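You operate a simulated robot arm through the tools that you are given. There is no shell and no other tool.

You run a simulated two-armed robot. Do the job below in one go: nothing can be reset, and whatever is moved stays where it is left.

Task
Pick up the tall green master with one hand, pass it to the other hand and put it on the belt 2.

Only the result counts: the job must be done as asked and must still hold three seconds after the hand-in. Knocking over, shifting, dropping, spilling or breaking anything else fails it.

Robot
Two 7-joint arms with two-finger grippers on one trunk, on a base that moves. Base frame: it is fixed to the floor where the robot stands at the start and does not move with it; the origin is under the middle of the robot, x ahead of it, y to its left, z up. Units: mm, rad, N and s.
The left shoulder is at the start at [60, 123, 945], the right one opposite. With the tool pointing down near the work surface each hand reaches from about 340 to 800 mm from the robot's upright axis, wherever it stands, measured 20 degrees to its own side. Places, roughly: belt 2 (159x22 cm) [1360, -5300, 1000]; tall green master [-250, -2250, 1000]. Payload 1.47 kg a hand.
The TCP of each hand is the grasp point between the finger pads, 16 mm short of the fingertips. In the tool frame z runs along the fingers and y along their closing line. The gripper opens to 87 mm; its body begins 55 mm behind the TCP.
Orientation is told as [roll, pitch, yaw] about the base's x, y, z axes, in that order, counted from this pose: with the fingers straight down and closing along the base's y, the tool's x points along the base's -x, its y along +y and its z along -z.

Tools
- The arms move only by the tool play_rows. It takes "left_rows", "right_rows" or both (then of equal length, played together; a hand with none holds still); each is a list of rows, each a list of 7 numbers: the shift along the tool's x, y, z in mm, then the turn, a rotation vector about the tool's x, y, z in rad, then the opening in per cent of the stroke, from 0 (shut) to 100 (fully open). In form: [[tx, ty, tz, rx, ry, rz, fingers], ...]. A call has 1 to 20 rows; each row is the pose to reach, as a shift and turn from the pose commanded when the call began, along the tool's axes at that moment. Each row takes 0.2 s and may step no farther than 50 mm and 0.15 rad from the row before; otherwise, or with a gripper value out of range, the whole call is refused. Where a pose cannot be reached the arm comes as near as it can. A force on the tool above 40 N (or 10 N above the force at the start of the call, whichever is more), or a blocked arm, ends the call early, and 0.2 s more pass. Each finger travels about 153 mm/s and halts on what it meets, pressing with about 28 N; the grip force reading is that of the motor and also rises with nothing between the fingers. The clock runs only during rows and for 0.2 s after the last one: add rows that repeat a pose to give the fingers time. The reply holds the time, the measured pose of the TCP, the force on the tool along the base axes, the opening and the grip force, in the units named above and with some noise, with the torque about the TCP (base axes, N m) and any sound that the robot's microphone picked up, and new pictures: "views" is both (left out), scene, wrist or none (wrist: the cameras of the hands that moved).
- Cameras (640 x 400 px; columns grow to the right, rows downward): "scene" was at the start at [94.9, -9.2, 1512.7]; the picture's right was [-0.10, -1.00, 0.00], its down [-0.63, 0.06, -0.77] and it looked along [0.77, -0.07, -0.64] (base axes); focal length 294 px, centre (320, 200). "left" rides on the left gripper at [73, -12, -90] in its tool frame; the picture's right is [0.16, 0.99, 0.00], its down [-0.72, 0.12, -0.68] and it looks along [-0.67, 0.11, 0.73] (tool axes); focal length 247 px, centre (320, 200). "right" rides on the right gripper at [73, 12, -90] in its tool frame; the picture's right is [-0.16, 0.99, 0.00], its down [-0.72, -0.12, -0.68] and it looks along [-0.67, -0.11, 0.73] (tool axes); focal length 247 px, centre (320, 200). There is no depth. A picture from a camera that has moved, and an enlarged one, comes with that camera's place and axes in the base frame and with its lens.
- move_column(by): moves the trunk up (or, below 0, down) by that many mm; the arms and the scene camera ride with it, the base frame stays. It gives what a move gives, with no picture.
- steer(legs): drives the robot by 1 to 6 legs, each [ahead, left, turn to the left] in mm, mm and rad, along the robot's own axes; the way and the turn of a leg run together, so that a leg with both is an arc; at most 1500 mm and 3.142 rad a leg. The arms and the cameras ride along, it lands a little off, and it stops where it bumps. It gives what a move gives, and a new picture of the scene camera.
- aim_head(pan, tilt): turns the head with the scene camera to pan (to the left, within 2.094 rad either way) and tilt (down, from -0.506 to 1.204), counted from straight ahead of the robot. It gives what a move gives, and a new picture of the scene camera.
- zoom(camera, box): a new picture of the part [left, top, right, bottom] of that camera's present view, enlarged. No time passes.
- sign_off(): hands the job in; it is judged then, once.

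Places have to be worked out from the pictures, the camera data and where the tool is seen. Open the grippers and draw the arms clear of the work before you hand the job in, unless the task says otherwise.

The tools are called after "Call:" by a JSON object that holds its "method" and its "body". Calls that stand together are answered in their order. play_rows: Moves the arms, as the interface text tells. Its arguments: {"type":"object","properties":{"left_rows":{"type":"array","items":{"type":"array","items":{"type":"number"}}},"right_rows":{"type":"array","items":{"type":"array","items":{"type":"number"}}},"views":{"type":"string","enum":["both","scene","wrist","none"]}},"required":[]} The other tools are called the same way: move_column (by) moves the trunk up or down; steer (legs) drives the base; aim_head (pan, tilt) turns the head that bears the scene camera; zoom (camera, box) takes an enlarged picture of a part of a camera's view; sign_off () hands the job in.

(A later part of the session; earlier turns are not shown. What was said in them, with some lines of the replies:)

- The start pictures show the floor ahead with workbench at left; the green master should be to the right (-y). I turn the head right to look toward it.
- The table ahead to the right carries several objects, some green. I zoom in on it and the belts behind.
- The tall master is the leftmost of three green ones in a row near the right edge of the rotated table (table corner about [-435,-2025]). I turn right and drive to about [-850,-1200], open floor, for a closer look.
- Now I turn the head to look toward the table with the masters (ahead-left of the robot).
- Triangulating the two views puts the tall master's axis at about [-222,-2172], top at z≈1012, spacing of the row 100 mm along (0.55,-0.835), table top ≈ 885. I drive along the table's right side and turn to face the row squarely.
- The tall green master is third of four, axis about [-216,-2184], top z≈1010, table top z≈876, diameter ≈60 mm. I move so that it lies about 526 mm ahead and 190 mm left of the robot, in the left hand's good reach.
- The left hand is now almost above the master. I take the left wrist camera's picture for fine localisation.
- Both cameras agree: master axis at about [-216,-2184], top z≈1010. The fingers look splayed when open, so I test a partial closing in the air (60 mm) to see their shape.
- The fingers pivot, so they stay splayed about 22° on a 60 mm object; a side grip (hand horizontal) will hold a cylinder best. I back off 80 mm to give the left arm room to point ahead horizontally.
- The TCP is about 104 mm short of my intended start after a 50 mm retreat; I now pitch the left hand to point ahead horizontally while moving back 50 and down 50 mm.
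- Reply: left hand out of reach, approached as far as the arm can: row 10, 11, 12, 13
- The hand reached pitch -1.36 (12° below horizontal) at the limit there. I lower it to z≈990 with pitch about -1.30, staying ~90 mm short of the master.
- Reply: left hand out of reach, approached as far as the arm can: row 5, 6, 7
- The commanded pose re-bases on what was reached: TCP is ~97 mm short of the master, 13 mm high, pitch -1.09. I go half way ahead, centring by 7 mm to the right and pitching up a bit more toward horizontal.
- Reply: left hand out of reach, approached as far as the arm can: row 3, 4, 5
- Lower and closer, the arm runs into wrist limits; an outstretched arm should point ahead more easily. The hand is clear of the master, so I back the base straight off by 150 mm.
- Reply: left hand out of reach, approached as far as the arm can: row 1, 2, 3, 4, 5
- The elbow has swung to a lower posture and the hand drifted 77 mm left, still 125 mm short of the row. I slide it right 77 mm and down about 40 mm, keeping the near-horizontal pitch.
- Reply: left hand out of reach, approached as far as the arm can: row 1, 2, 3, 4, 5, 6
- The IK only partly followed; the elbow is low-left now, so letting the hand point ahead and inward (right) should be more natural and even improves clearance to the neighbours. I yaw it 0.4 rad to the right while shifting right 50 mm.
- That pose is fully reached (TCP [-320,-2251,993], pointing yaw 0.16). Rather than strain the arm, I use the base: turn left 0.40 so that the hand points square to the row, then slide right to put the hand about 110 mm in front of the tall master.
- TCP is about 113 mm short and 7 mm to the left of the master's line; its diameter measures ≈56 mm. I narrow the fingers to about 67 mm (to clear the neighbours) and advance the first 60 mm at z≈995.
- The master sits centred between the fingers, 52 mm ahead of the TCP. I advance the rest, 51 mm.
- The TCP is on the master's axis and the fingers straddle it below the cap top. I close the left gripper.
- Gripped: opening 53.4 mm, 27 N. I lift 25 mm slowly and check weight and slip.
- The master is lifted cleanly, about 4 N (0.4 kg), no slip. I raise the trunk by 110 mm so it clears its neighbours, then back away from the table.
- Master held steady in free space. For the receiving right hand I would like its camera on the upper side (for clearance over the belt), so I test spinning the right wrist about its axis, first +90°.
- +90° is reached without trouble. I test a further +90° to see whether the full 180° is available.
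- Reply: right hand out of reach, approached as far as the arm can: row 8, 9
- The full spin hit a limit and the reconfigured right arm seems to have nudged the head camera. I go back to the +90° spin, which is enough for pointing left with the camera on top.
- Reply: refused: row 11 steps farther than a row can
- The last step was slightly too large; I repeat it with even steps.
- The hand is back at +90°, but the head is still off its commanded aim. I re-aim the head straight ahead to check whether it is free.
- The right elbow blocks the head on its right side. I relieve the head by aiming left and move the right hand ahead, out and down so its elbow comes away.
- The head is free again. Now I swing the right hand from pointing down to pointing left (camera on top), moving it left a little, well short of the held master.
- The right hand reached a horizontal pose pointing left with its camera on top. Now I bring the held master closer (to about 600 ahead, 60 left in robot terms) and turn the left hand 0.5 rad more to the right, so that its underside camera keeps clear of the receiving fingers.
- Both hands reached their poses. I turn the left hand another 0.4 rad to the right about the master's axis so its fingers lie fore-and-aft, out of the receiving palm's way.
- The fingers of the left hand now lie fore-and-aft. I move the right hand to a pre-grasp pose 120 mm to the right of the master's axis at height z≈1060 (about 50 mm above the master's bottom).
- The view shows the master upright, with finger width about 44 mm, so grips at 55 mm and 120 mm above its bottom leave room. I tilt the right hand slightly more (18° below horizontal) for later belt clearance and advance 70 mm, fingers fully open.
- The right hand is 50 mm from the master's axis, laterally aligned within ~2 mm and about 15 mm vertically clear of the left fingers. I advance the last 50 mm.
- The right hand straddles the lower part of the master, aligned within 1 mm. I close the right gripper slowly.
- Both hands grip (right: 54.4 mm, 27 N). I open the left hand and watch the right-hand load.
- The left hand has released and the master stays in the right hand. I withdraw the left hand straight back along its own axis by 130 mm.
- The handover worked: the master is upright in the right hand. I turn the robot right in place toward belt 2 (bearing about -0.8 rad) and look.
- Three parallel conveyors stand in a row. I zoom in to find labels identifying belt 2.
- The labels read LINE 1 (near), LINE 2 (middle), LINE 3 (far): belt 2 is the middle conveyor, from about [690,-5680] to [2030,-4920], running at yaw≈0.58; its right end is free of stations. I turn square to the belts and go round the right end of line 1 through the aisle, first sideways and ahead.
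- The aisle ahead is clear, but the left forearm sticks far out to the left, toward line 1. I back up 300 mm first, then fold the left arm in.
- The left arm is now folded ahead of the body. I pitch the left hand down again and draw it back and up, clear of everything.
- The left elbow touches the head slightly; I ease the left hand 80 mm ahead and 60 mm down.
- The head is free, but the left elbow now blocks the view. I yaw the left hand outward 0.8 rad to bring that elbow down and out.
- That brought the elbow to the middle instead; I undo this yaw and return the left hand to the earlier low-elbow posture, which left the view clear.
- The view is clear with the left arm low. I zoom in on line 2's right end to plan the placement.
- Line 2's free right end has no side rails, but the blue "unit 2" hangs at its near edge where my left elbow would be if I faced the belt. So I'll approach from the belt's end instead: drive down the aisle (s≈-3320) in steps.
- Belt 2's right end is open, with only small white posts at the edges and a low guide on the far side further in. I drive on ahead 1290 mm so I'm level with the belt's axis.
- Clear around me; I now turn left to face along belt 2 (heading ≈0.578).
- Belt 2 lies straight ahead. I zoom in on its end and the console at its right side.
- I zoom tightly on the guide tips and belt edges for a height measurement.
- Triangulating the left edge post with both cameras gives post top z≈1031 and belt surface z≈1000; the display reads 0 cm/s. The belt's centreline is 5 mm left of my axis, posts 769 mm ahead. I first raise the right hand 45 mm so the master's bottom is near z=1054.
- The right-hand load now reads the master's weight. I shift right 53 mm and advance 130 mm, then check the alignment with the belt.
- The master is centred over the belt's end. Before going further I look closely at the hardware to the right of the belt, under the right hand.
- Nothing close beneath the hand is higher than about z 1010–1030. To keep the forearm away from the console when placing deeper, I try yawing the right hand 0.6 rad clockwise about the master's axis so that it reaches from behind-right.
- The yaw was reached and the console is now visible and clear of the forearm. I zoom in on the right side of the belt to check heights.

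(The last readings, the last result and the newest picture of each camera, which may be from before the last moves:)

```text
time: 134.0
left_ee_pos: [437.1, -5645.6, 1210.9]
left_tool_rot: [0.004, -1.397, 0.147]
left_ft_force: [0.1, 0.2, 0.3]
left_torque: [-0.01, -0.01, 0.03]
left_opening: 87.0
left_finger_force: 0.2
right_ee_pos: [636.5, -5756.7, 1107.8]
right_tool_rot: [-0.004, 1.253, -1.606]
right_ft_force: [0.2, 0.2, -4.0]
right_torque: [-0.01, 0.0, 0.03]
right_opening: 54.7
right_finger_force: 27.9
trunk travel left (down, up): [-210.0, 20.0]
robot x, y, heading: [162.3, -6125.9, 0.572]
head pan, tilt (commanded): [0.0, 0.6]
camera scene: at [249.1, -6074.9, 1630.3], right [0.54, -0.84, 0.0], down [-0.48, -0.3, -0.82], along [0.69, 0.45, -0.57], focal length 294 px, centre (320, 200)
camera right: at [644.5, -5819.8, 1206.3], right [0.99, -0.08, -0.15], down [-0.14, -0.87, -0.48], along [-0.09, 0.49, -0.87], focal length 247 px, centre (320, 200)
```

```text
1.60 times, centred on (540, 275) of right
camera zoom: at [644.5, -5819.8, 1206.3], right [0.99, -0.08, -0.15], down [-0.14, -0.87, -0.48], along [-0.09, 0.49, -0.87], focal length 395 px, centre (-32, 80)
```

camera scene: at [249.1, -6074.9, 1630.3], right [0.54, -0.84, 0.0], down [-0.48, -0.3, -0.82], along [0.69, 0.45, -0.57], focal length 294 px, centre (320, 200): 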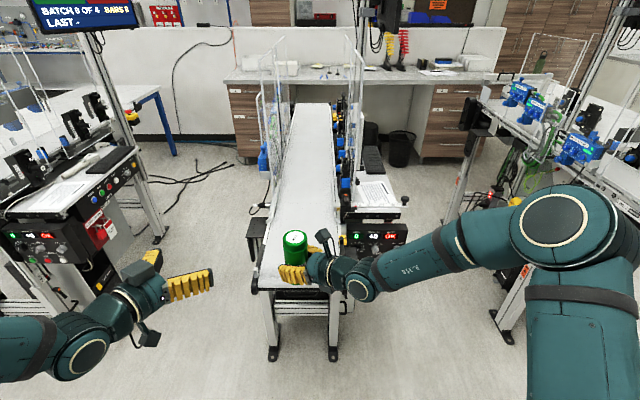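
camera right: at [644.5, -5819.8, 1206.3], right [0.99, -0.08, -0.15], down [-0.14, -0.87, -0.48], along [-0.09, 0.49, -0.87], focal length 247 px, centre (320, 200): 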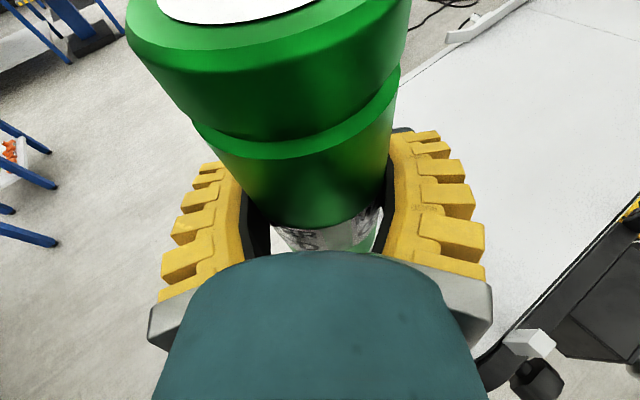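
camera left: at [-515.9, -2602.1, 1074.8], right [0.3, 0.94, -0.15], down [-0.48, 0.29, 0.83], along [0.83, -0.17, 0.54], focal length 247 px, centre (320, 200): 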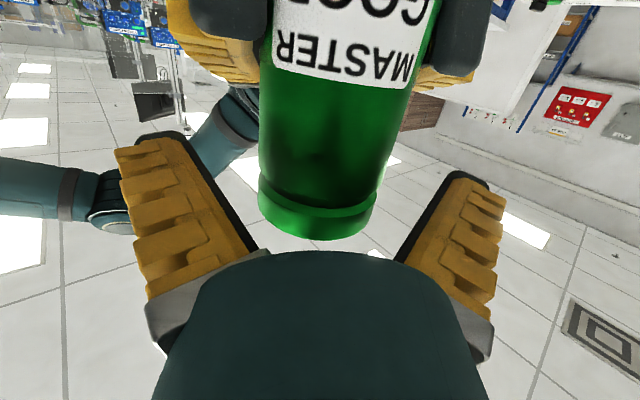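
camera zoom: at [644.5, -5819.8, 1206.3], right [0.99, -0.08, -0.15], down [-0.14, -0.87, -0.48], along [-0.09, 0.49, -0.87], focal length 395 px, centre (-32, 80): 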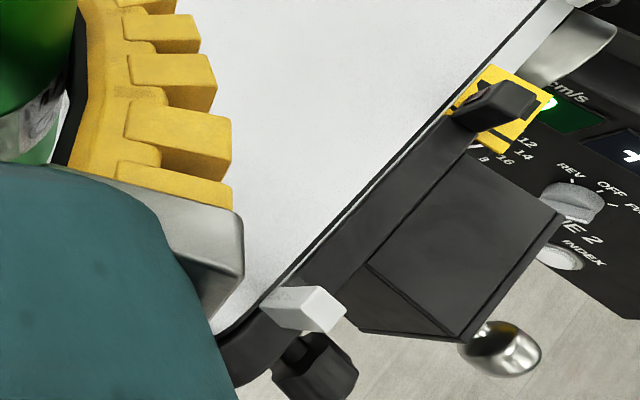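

The edge sensor's top is only z≈1014, so all is low. I advance 205 mm along the belt axis so the master is about 155 mm past the posts, still at z≈1053 bottom.

Call:
{"method": "steer", "body": {"legs": [[120, -2, 0]]}}

Call:
{"method": "steer", "body": {"legs": [[85, -1, 0]]}}

Call:
{"method": "zoom", "body": {"camera": "scene", "box": [220, 160, 420, 320]}}

Call:
{"method": "zoom", "body": {"camera": "right", "box": [0, 0, 640, 400]}}

```text
time: 135.2
left_ee_pos: [538.2, -5582.0, 1211.3]
left_tool_rot: [0.0, -1.398, 0.15]
left_ft_force: [0.6, 0.4, -0.5]
left_torque: [0.0, -0.03, 0.01]
left_opening: 87.3
left_finger_force: 0.1
right_ee_pos: [736.1, -5694.3, 1107.9]
right_tool_rot: [-0.006, 1.252, -1.604]
right_ft_force: [0.8, -0.1, -4.5]
right_torque: [-0.03, -0.05, 0.02]
right_opening: 54.8
right_finger_force: 27.8
trunk travel left (down, up): [-210.0, 20.0]
robot x, y, heading: [264.9, -6064.0, 0.573]
head pan, tilt (commanded): [0.0, 0.6]
camera scene: at [349.9, -6011.3, 1630.3], right [0.54, -0.84, 0.0], down [-0.48, -0.31, -0.82], along [0.69, 0.45, -0.57], focal length 294 px, centre (320, 200)
```

scene: 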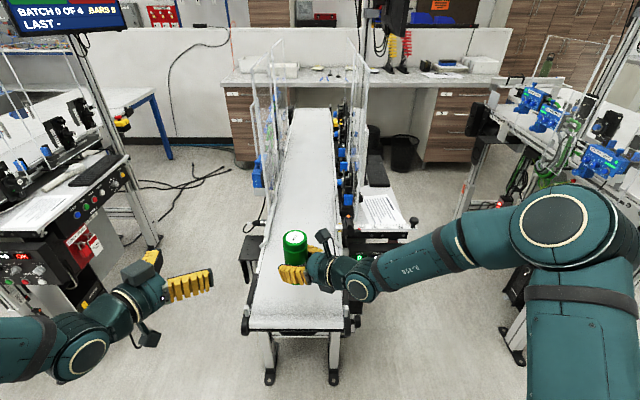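

```text
time: 136.3
left_ee_pos: [608.6, -5538.7, 1212.6]
left_tool_rot: [-0.001, -1.399, 0.154]
left_ft_force: [-0.3, 0.6, -0.3]
left_torque: [0.01, -0.03, 0.0]
left_opening: 87.0
left_finger_force: 0.0
right_ee_pos: [808.2, -5647.1, 1108.2]
right_tool_rot: [-0.006, 1.254, -1.604]
right_ft_force: [0.9, 0.4, -4.1]
right_torque: [0.04, 0.01, 0.01]
right_opening: 54.7
right_finger_force: 27.6
trunk travel left (down, up): [-210.0, 20.0]
robot x, y, heading: [333.6, -6018.9, 0.566]
head pan, tilt (commanded): [0.0, 0.6]
camera scene: at [421.5, -5966.5, 1630.3], right [0.54, -0.84, 0.0], down [-0.48, -0.31, -0.82], along [0.69, 0.45, -0.57], focal length 294 px, centre (320, 200)
```

scene: 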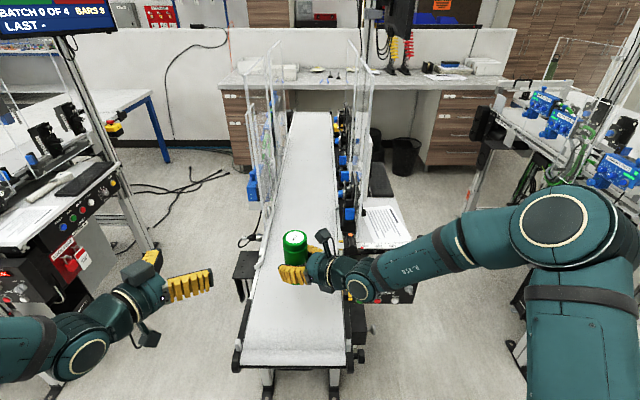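

```text
2.50 times, centred on (320, 240) of scene
camera zoom: at [421.5, -5966.5, 1630.3], right [0.54, -0.84, 0.0], down [-0.48, -0.31, -0.82], along [0.69, 0.45, -0.57], focal length 735 px, centre (320, 100)
```

zoom: 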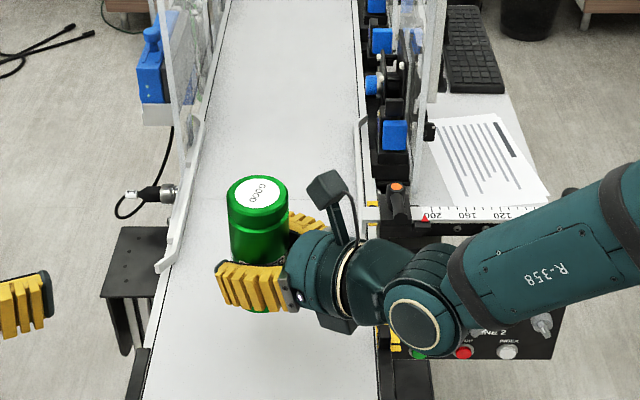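

```text
1.00 times, centred on (320, 200) of right (not enlarged: the box is as wide or as high as the picture)
camera zoom: at [816.6, -5711.2, 1206.1], right [0.99, -0.08, -0.15], down [-0.14, -0.87, -0.47], along [-0.1, 0.49, -0.87], focal length 247 px, centre (320, 200)
```

zoom: 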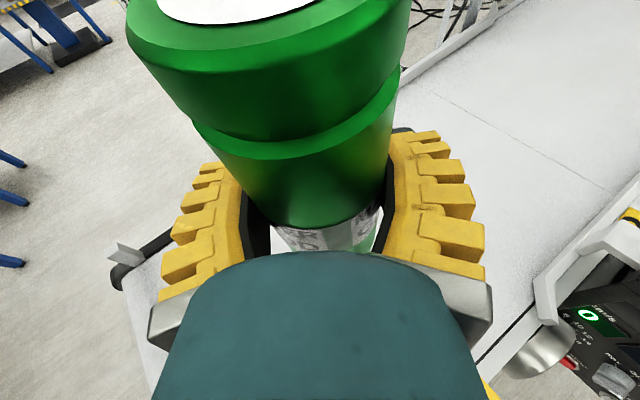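

The master is 155 mm inside the belt's end and within 3 mm of its centreline. I lower it 42 mm first, leaving about 10 mm.

Call:
{"method": "play_rows", "body": {"right_rows": [[-7, 0, 2.2, 0, 0, 0, 0], [-13.5, 0, 4.4, 0, 0, 0, 0], [-20, 0, 6.6, 0, 0, 0, 0], [-27, 0, 8.8, 0, 0, 0, 0], [-33.5, 0, 11, 0, 0, 0, 0], [-40, 0, 13.1, 0, 0, 0, 0], [-40, 0, 13.1, 0, 0, 0, 0]], "views": "both"}}

Call:
{"method": "zoom", "body": {"camera": "scene", "box": [260, 210, 360, 310]}}

```text
time: 137.9
left_ee_pos: [607.9, -5537.5, 1211.5]
left_tool_rot: [0.003, -1.399, 0.15]
left_ft_force: [-0.1, -0.2, -0.7]
left_torque: [0.0, 0.04, -0.02]
left_opening: 87.0
left_finger_force: 0.1
right_ee_pos: [807.4, -5648.1, 1066.6]
right_tool_rot: [-0.003, 1.253, -1.603]
right_ft_force: [-0.4, 0.3, -4.5]
right_torque: [-0.01, 0.0, -0.01]
right_opening: 54.7
right_finger_force: 28.1
trunk travel left (down, up): [-210.0, 20.0]
robot x, y, heading: [336.9, -6020.6, 0.571]
head pan, tilt (commanded): [0.0, 0.6]
camera scene: at [420.3, -5967.3, 1630.4], right [0.54, -0.84, 0.0], down [-0.48, -0.31, -0.82], along [0.69, 0.45, -0.57], focal length 294 px, centre (320, 200)
camera right: at [815.6, -5711.7, 1163.9], right [0.99, -0.08, -0.15], down [-0.14, -0.87, -0.48], along [-0.09, 0.49, -0.87], focal length 247 px, centre (320, 200)
```

scene: 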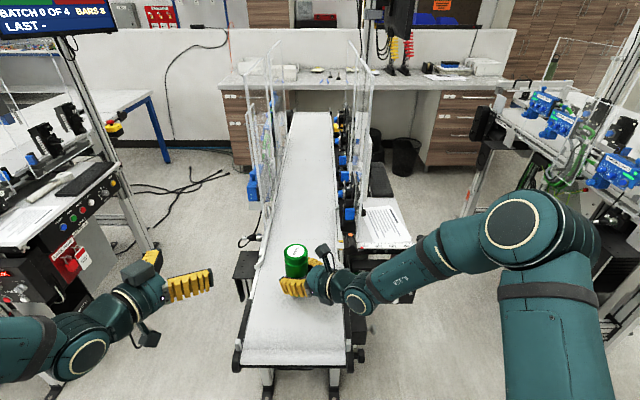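
right: 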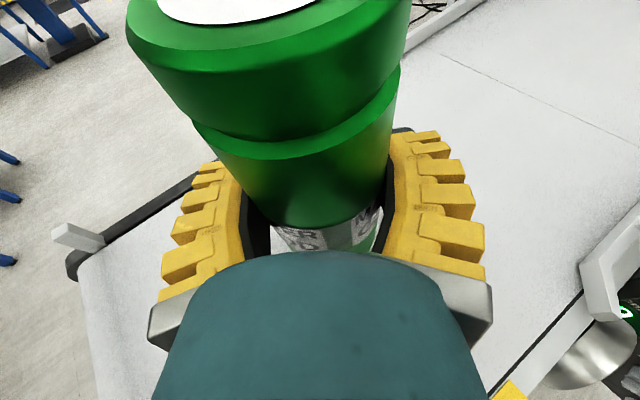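

```text
4.00 times, centred on (310, 260) of scene
camera zoom: at [420.3, -5967.3, 1630.4], right [0.54, -0.84, 0.0], down [-0.48, -0.31, -0.82], along [0.69, 0.45, -0.57], focal length 1176 px, centre (360, -40)
```

zoom: 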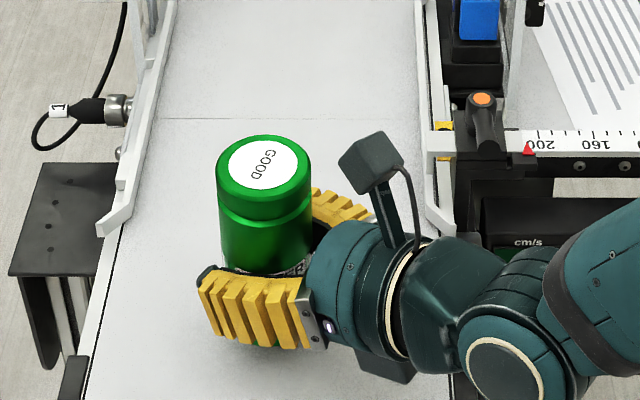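

About 12 mm remain by estimate. I lower in small steps of under 2 mm, watching the vertical force.

Call:
{"method": "play_rows", "body": {"right_rows": [[-1.7, 0, 0.56, 0, 0, 0, 0], [-3.4, 0, 1.1, 0, 0, 0, 0], [-5.1, 0, 1.7, 0, 0, 0, 0], [-6.7, 0, 2.2, 0, 0, 0, 0], [-6.7, 0, 2.2, 0, 0, 0, 0]], "views": "none"}}

Call:
{"method": "zoom", "body": {"camera": "scene", "box": [270, 230, 350, 310]}}

```text
time: 139.1
left_ee_pos: [609.3, -5537.7, 1211.4]
left_tool_rot: [0.003, -1.398, 0.149]
left_ft_force: [-0.4, -0.3, 0.5]
left_torque: [-0.01, 0.01, -0.03]
left_opening: 87.1
left_finger_force: 0.1
right_ee_pos: [806.5, -5648.6, 1059.5]
right_tool_rot: [-0.005, 1.253, -1.605]
right_ft_force: [0.7, 0.6, -4.6]
right_torque: [0.05, -0.02, 0.02]
right_opening: 54.6
right_finger_force: 27.8
trunk travel left (down, up): [-210.0, 20.0]
robot x, y, heading: [333.4, -6019.8, 0.57]
head pan, tilt (commanded): [0.0, 0.6]
```

```text
5.00 times, centred on (310, 270) of scene
camera zoom: at [420.5, -5967.2, 1630.4], right [0.54, -0.84, 0.0], down [-0.48, -0.31, -0.82], along [0.69, 0.45, -0.57], focal length 1470 px, centre (370, -150)
```

zoom: 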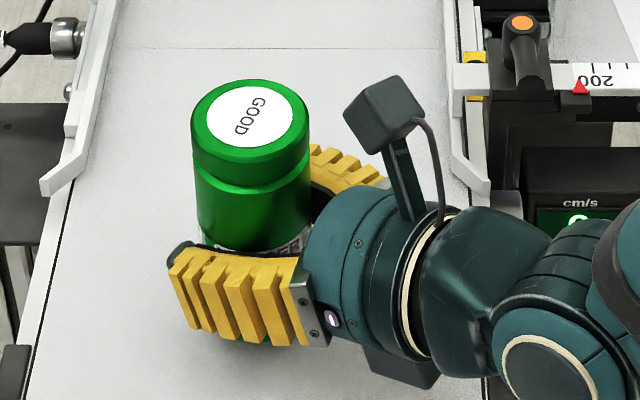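

Still hanging free (force -4.6 N, bottom ≈1005). I go on in 1 mm steps.

Call:
{"method": "play_rows", "body": {"right_rows": [[-0.95, 0, 0.31, 0, 0, 0, 0], [-1.9, 0, 0.62, 0, 0, 0, 0], [-2.85, 0, 0.94, 0, 0, 0, 0], [-3.8, 0, 1.25, 0, 0, 0, 0], [-3.8, 0, 1.25, 0, 0, 0, 0]], "views": "none"}}

```text
time: 140.3
left_ee_pos: [607.5, -5537.5, 1211.3]
left_tool_rot: [0.001, -1.398, 0.15]
left_ft_force: [0.1, -0.1, 0.2]
left_torque: [-0.01, -0.03, 0.0]
left_opening: 87.3
left_finger_force: 0.0
right_ee_pos: [806.2, -5649.4, 1055.6]
right_tool_rot: [-0.002, 1.253, -1.603]
right_ft_force: [0.7, 1.1, -4.9]
right_torque: [0.01, 0.01, 0.02]
right_opening: 54.8
right_finger_force: 27.6
trunk travel left (down, up): [-210.0, 20.0]
robot x, y, heading: [337.6, -6018.3, 0.57]
head pan, tilt (commanded): [0.0, 0.6]
```

No contact yet at TCP z 1055.6; I continue in 1 mm steps.

Call:
{"method": "play_rows", "body": {"right_rows": [[-0.95, 0, 0.31, 0, 0, 0, 0], [-1.9, 0, 0.62, 0, 0, 0, 0], [-2.85, 0, 0.94, 0, 0, 0, 0], [-2.85, 0, 0.94, 0, 0, 0, 0]], "views": "none"}}

Call:
{"method": "zoom", "body": {"camera": "scene", "box": [270, 230, 350, 310]}}

```text
time: 141.3
left_ee_pos: [609.2, -5536.8, 1211.2]
left_tool_rot: [0.001, -1.398, 0.149]
left_ft_force: [0.9, 0.6, -0.2]
left_torque: [-0.01, 0.0, 0.03]
left_opening: 87.2
left_finger_force: 0.0
right_ee_pos: [806.8, -5649.2, 1052.3]
right_tool_rot: [-0.003, 1.251, -1.601]
right_ft_force: [1.1, -0.2, -4.7]
right_torque: [-0.01, -0.01, 0.0]
right_opening: 54.4
right_finger_force: 28.7
trunk travel left (down, up): [-210.0, 20.0]
robot x, y, heading: [339.2, -6020.5, 0.574]
head pan, tilt (commanded): [0.0, 0.6]
```

```text
5.00 times, centred on (310, 270) of scene
camera zoom: at [420.4, -5967.2, 1630.4], right [0.54, -0.84, 0.0], down [-0.48, -0.31, -0.82], along [0.69, 0.45, -0.57], focal length 1470 px, centre (370, -150)
```

zoom: 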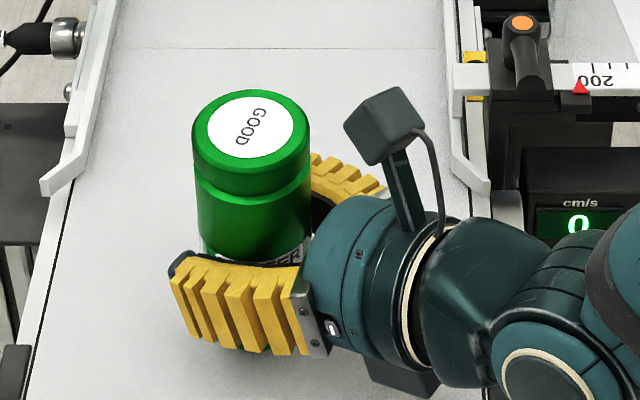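

Still no contact at 1052. I continue lowering 4 mm more in 1 mm steps.

Call:
{"method": "play_rows", "body": {"right_rows": [[-0.95, 0, 0.31, 0, 0, 0, 0], [-1.9, 0, 0.62, 0, 0, 0, 0], [-2.85, 0, 0.94, 0, 0, 0, 0], [-3.8, 0, 1.25, 0, 0, 0, 0], [-3.8, 0, 1.25, 0, 0, 0, 0]], "views": "none"}}

```text
time: 142.5
left_ee_pos: [607.4, -5536.9, 1212.3]
left_tool_rot: [0.004, -1.4, 0.148]
left_ft_force: [-0.2, 0.1, 0.2]
left_torque: [-0.03, -0.02, -0.02]
left_opening: 87.0
left_finger_force: 0.1
right_ee_pos: [806.8, -5649.1, 1049.7]
right_tool_rot: [0.004, 1.26, -1.593]
right_ft_force: [0.4, 1.1, 12.0]
right_torque: [-0.22, -0.39, 0.02]
right_opening: 54.5
right_finger_force: 28.2
trunk travel left (down, up): [-210.0, 20.0]
robot x, y, heading: [340.0, -6019.4, 0.574]
head pan, tilt (commanded): [0.0, 0.6]
```

Contact: vertical force rose to +12 N at TCP z 1049.7, so the master stands on the belt. I back off 1.2 mm to relieve the pressure and look.

Call:
{"method": "play_rows", "body": {"right_rows": [[0.6, 0, -0.2, 0, 0, 0, 0], [1.2, 0, -0.4, 0, 0, 0, 0], [1.2, 0, -0.4, 0, 0, 0, 0]], "views": "both"}}

Call:
{"method": "zoom", "body": {"camera": "scene", "box": [270, 230, 350, 310]}}

```text
time: 143.3
left_ee_pos: [608.7, -5537.5, 1211.6]
left_tool_rot: [0.002, -1.399, 0.151]
left_ft_force: [0.0, 0.1, -0.7]
left_torque: [0.03, 0.0, -0.01]
left_opening: 87.0
left_finger_force: 0.1
right_ee_pos: [806.7, -5648.4, 1051.3]
right_tool_rot: [-0.003, 1.252, -1.601]
right_ft_force: [3.3, 2.9, 8.5]
right_torque: [-0.07, -0.43, 0.11]
right_opening: 54.5
right_finger_force: 28.2
trunk travel left (down, up): [-210.0, 20.0]
robot x, y, heading: [337.6, -6018.8, 0.569]
head pan, tilt (commanded): [0.0, 0.6]
camera scene: at [419.8, -5967.6, 1630.4], right [0.54, -0.84, 0.0], down [-0.48, -0.31, -0.83], along [0.69, 0.45, -0.56], focal length 294 px, centre (320, 200)
camera right: at [815.2, -5711.8, 1148.1], right [0.99, -0.08, -0.15], down [-0.14, -0.87, -0.48], along [-0.09, 0.49, -0.87], focal length 247 px, centre (320, 200)
```

scene: 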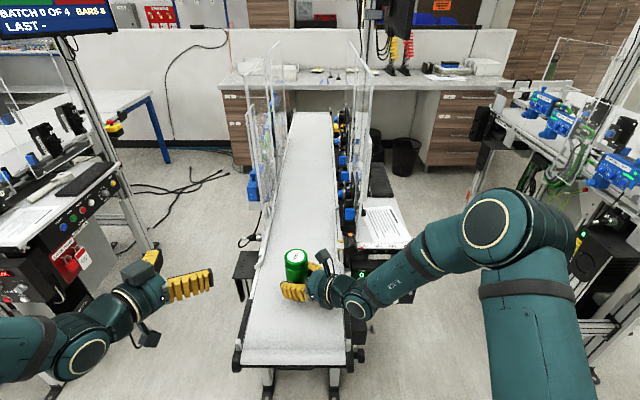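
right: 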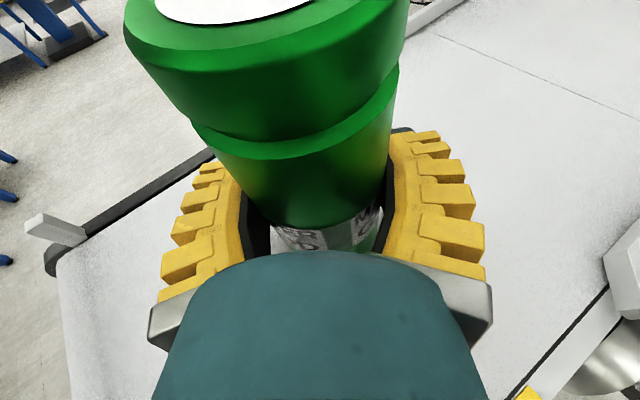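

```text
5.00 times, centred on (310, 270) of scene
camera zoom: at [419.8, -5967.6, 1630.4], right [0.54, -0.84, 0.0], down [-0.48, -0.31, -0.83], along [0.69, 0.45, -0.56], focal length 1470 px, centre (370, -150)
```

zoom: 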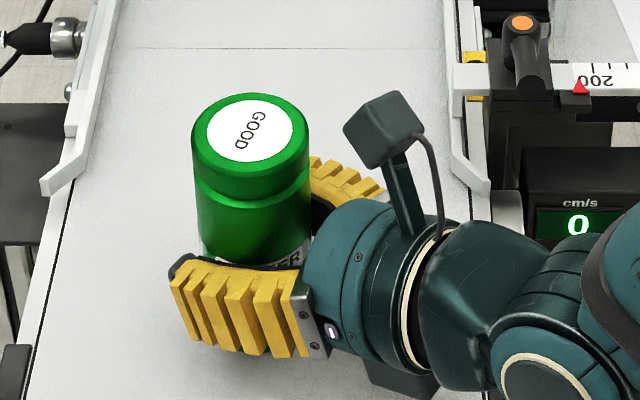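

Still 8.5 N of push; I ease up another 0.7 mm before opening.

Call:
{"method": "play_rows", "body": {"right_rows": [[0.35, 0, -0.12, 0, 0, 0, 0], [0.7, 0, -0.23, 0, 0, 0, 0], [0.7, 0, -0.23, 0, 0, 0, 0]], "views": "none"}}

```text
time: 144.1
left_ee_pos: [608.5, -5537.8, 1210.3]
left_tool_rot: [-0.001, -1.397, 0.152]
left_ft_force: [-0.5, 0.6, -0.7]
left_torque: [0.03, -0.01, 0.01]
left_opening: 87.0
left_finger_force: 0.3
right_ee_pos: [806.4, -5649.0, 1049.9]
right_tool_rot: [-0.006, 1.251, -1.604]
right_ft_force: [4.0, 3.7, 2.4]
right_torque: [0.14, -0.35, 0.13]
right_opening: 54.5
right_finger_force: 28.2
trunk travel left (down, up): [-210.0, 20.0]
robot x, y, heading: [337.0, -6019.7, 0.574]
head pan, tilt (commanded): [0.0, 0.6]
```

Now only 2.4 N net push. I open the right gripper gradually.

Call:
{"method": "play_rows", "body": {"right_rows": [[0, 0, 0, 0, 0, 0, 61], [0, 0, 0, 0, 0, 0, 64], [0, 0, 0, 0, 0, 0, 70], [0, 0, 0, 0, 0, 0, 80], [0, 0, 0, 0, 0, 0, 90], [0, 0, 0, 0, 0, 0, 90]], "views": "both"}}

Call:
{"method": "zoom", "body": {"camera": "scene", "box": [270, 230, 350, 310]}}

```text
time: 145.5
left_ee_pos: [608.2, -5538.1, 1211.3]
left_tool_rot: [0.002, -1.398, 0.152]
left_ft_force: [-0.1, 0.0, 0.5]
left_torque: [0.02, 0.01, 0.06]
left_opening: 86.9
left_finger_force: 0.0
right_ee_pos: [806.8, -5648.8, 1051.5]
right_tool_rot: [-0.004, 1.252, -1.602]
right_ft_force: [0.2, -0.7, 0.6]
right_torque: [0.03, 0.0, 0.03]
right_opening: 80.3
right_finger_force: 1.5
trunk travel left (down, up): [-210.0, 20.0]
robot x, y, heading: [338.3, -6022.5, 0.571]
head pan, tilt (commanded): [0.0, 0.6]
camera scene: at [420.1, -5967.4, 1630.4], right [0.54, -0.84, 0.0], down [-0.48, -0.31, -0.83], along [0.69, 0.45, -0.56], focal length 294 px, centre (320, 200)
camera right: at [815.0, -5711.8, 1148.9], right [0.99, -0.08, -0.15], down [-0.14, -0.87, -0.48], along [-0.09, 0.49, -0.87], focal length 247 px, centre (320, 200)
```

scene: 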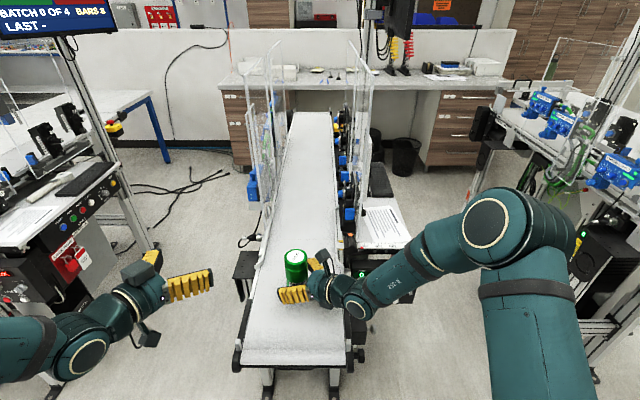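
right: 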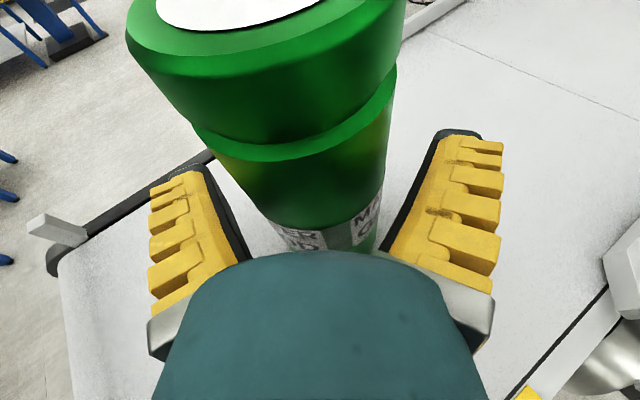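

```text
5.00 times, centred on (310, 270) of scene
camera zoom: at [420.1, -5967.4, 1630.4], right [0.54, -0.84, 0.0], down [-0.48, -0.31, -0.83], along [0.69, 0.45, -0.56], focal length 1470 px, centre (370, -150)
```

zoom: 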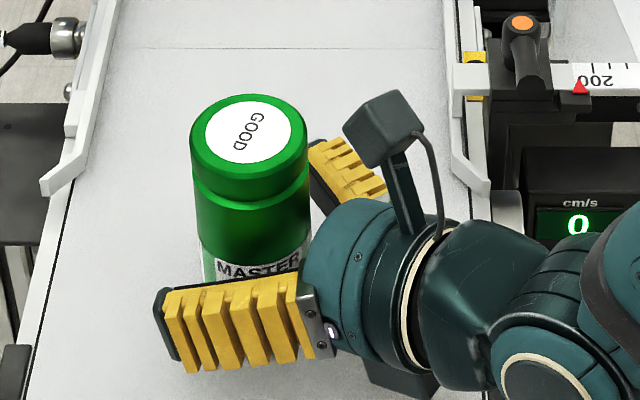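

The master stands upright and free. I withdraw the right hand straight back along its axis (back-right and up).

Call:
{"method": "play_rows", "body": {"right_rows": [[0, 0, -10, 0, 0, 0, 90], [0, 0, -25, 0, 0, 0, 90], [0, 0, -45, 0, 0, 0, 90], [0, 0, -70, 0, 0, 0, 90], [0, 0, -100, 0, 0, 0, 90], [0, 0, -130, 0, 0, 0, 90], [0, 0, -130, 0, 0, 0, 90]], "views": "both"}}

Call:
{"method": "zoom", "body": {"camera": "scene", "box": [240, 200, 400, 360]}}

```text
time: 147.1
left_ee_pos: [608.7, -5538.0, 1211.5]
left_tool_rot: [0.0, -1.397, 0.153]
left_ft_force: [0.7, 0.4, 0.4]
left_torque: [-0.03, -0.01, 0.01]
left_opening: 86.9
left_finger_force: 0.0
right_ee_pos: [805.2, -5772.5, 1090.3]
right_tool_rot: [-0.004, 1.254, -1.601]
right_ft_force: [1.2, 0.7, 0.3]
right_torque: [-0.03, 0.02, 0.05]
right_opening: 80.3
right_finger_force: 1.7
trunk travel left (down, up): [-210.0, 20.0]
robot x, y, heading: [338.0, -6019.9, 0.572]
head pan, tilt (commanded): [0.0, 0.6]
camera scene: at [420.3, -5966.7, 1630.3], right [0.54, -0.84, 0.0], down [-0.48, -0.31, -0.82], along [0.69, 0.45, -0.57], focal length 294 px, centre (320, 200)
camera right: at [813.9, -5835.3, 1188.4], right [0.99, -0.08, -0.15], down [-0.14, -0.87, -0.48], along [-0.09, 0.49, -0.87], focal length 247 px, centre (320, 200)
```

scene: 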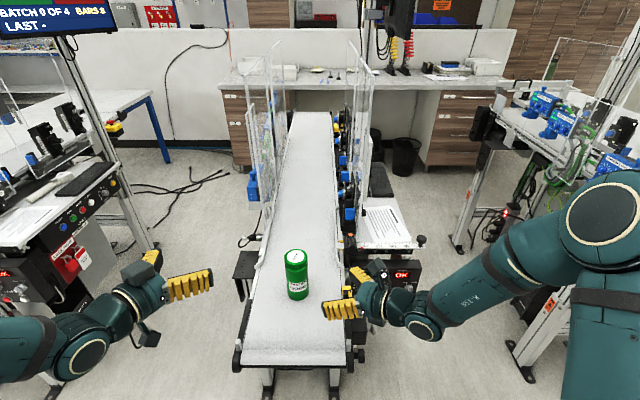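
right: 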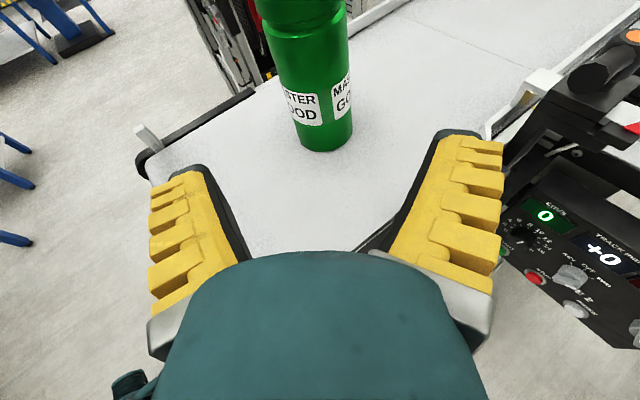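

```text
2.50 times, centred on (320, 280) of scene
camera zoom: at [420.3, -5966.7, 1630.3], right [0.54, -0.84, 0.0], down [-0.48, -0.31, -0.82], along [0.69, 0.45, -0.57], focal length 735 px, centre (320, 0)
```

zoom: 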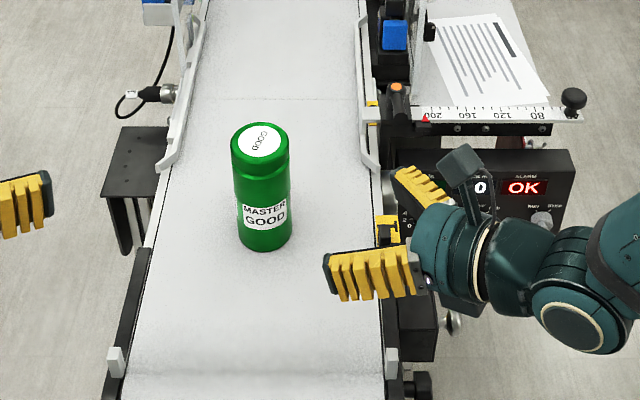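

The master stands upright on the centreline of belt 2 and both hands are open. I raise the right hand 60 mm and back the robot away from the line.

Call:
{"method": "play_rows", "body": {"right_rows": [[19, 0, -6.3, 0, 0, 0, 90], [38, 0, -12.5, 0, 0, 0, 90], [57, 0, -18.8, 0, 0, 0, 90], [57, 0, -18.8, 0, 0, 0, 90]], "views": "none"}}

Call:
{"method": "steer", "body": {"legs": [[-350, 0, 0]]}}

Call:
{"method": "zoom", "body": {"camera": "scene", "box": [240, 120, 420, 300]}}

```text
time: 148.1
left_ee_pos: [608.4, -5537.2, 1212.2]
left_tool_rot: [0.002, -1.398, 0.149]
left_ft_force: [-0.2, -0.3, -1.0]
left_torque: [-0.01, -0.01, -0.04]
left_opening: 86.9
left_finger_force: 0.0
right_ee_pos: [803.0, -5771.4, 1150.0]
right_tool_rot: [-0.002, 1.252, -1.604]
right_ft_force: [0.0, -0.1, 0.6]
right_torque: [-0.03, 0.0, -0.03]
right_opening: 80.3
right_finger_force: 1.6
trunk travel left (down, up): [-210.0, 20.0]
robot x, y, heading: [336.3, -6018.9, 0.57]
head pan, tilt (commanded): [0.0, 0.6]
```

```text
time: 150.4
left_ee_pos: [310.6, -5729.6, 1211.9]
left_tool_rot: [0.002, -1.399, 0.151]
left_ft_force: [-0.6, 0.7, 0.4]
left_torque: [-0.02, -0.03, 0.01]
left_opening: 87.0
left_finger_force: 0.0
right_ee_pos: [506.1, -5961.9, 1151.1]
right_tool_rot: [-0.003, 1.255, -1.598]
right_ft_force: [0.3, 0.2, 0.2]
right_torque: [-0.03, 0.0, 0.0]
right_opening: 80.5
right_finger_force: 0.6
trunk travel left (down, up): [-210.0, 20.0]
robot x, y, heading: [37.9, -6208.9, 0.569]
head pan, tilt (commanded): [0.0, 0.6]
camera scene: at [122.2, -6158.9, 1630.5], right [0.54, -0.84, 0.0], down [-0.47, -0.31, -0.83], along [0.69, 0.45, -0.56], focal length 294 px, centre (320, 200)
```

scene: 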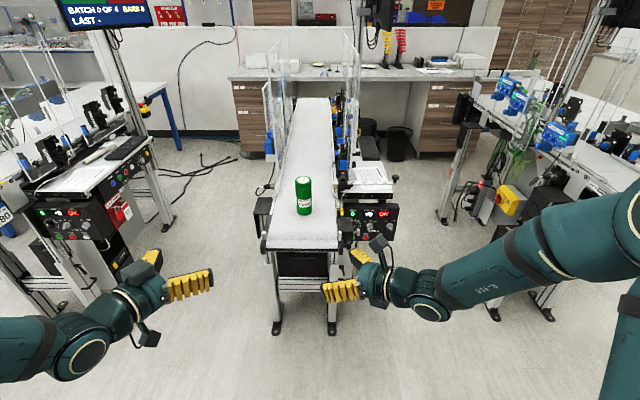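

```text
2.22 times, centred on (330, 210) of scene
camera zoom: at [122.2, -6158.9, 1630.5], right [0.54, -0.84, 0.0], down [-0.47, -0.31, -0.83], along [0.69, 0.45, -0.56], focal length 653 px, centre (298, 178)
```

zoom: 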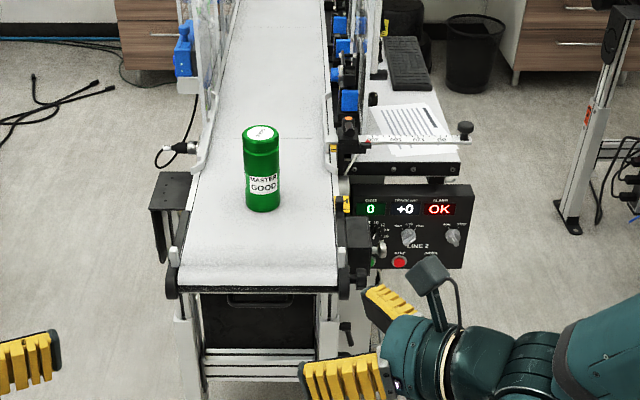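

The master stands alone and upright on belt 2, the belt reads 0 cm/s, and both arms are well clear. I open the right gripper fully.

Call:
{"method": "play_rows", "body": {"right_rows": [[0, 0, 0, 0, 0, 0, 100], [0, 0, 0, 0, 0, 0, 100]], "views": "scene"}}

```text
time: 151.0
left_ee_pos: [310.4, -5728.2, 1211.8]
left_tool_rot: [0.001, -1.399, 0.152]
left_ft_force: [-0.2, -0.8, 0.5]
left_torque: [0.03, -0.01, 0.05]
left_opening: 86.6
left_finger_force: 0.0
right_ee_pos: [505.1, -5963.4, 1150.6]
right_tool_rot: [-0.002, 1.252, -1.6]
right_ft_force: [0.3, 0.4, 0.0]
right_torque: [-0.04, 0.03, 0.01]
right_opening: 86.9
right_finger_force: 0.1
trunk travel left (down, up): [-210.0, 20.0]
robot x, y, heading: [39.0, -6207.8, 0.577]
head pan, tilt (commanded): [0.0, 0.6]
camera scene: at [122.7, -6158.6, 1630.4], right [0.54, -0.84, 0.0], down [-0.47, -0.31, -0.83], along [0.69, 0.45, -0.56], focal length 294 px, centre (320, 200)
```

scene: 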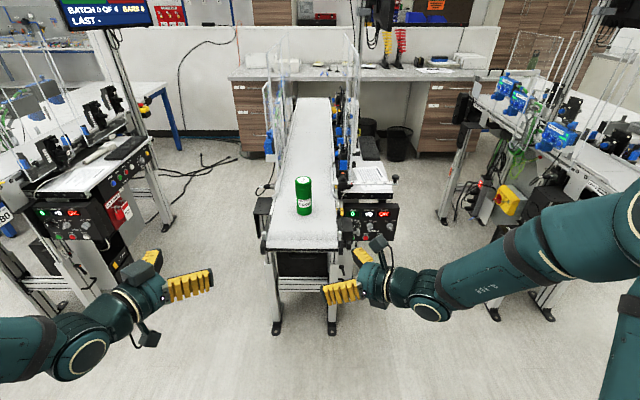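

The tall green master was picked with the left hand, passed to the right hand, and now stands upright on belt 2, with both grippers open and the arms clear. I hand the job in.

Call:
{"method": "sign_off", "body": {}}

```text
The job is handed in.
```

The tall green master is standing upright on belt 2 (the conveyor labelled LINE 2), and I have handed the job in. I picked it up with the left hand, passed it to the right hand in the air, and set it down with the right.

- **Position:** it stands about 155 mm in from the belt's right end and within about 3 mm of its centreline. The belt's display reads 0 cm/s.
- **Other objects:** I saw nothing on the table or the line knocked over or moved. The last clear view of the table showed the neighbouring masters and the other items on it in place.
- **Robot:** its own arms nudged the head camera lightly at two points during the job. Both hands are fully open and the robot has backed 350 mm away from the line.
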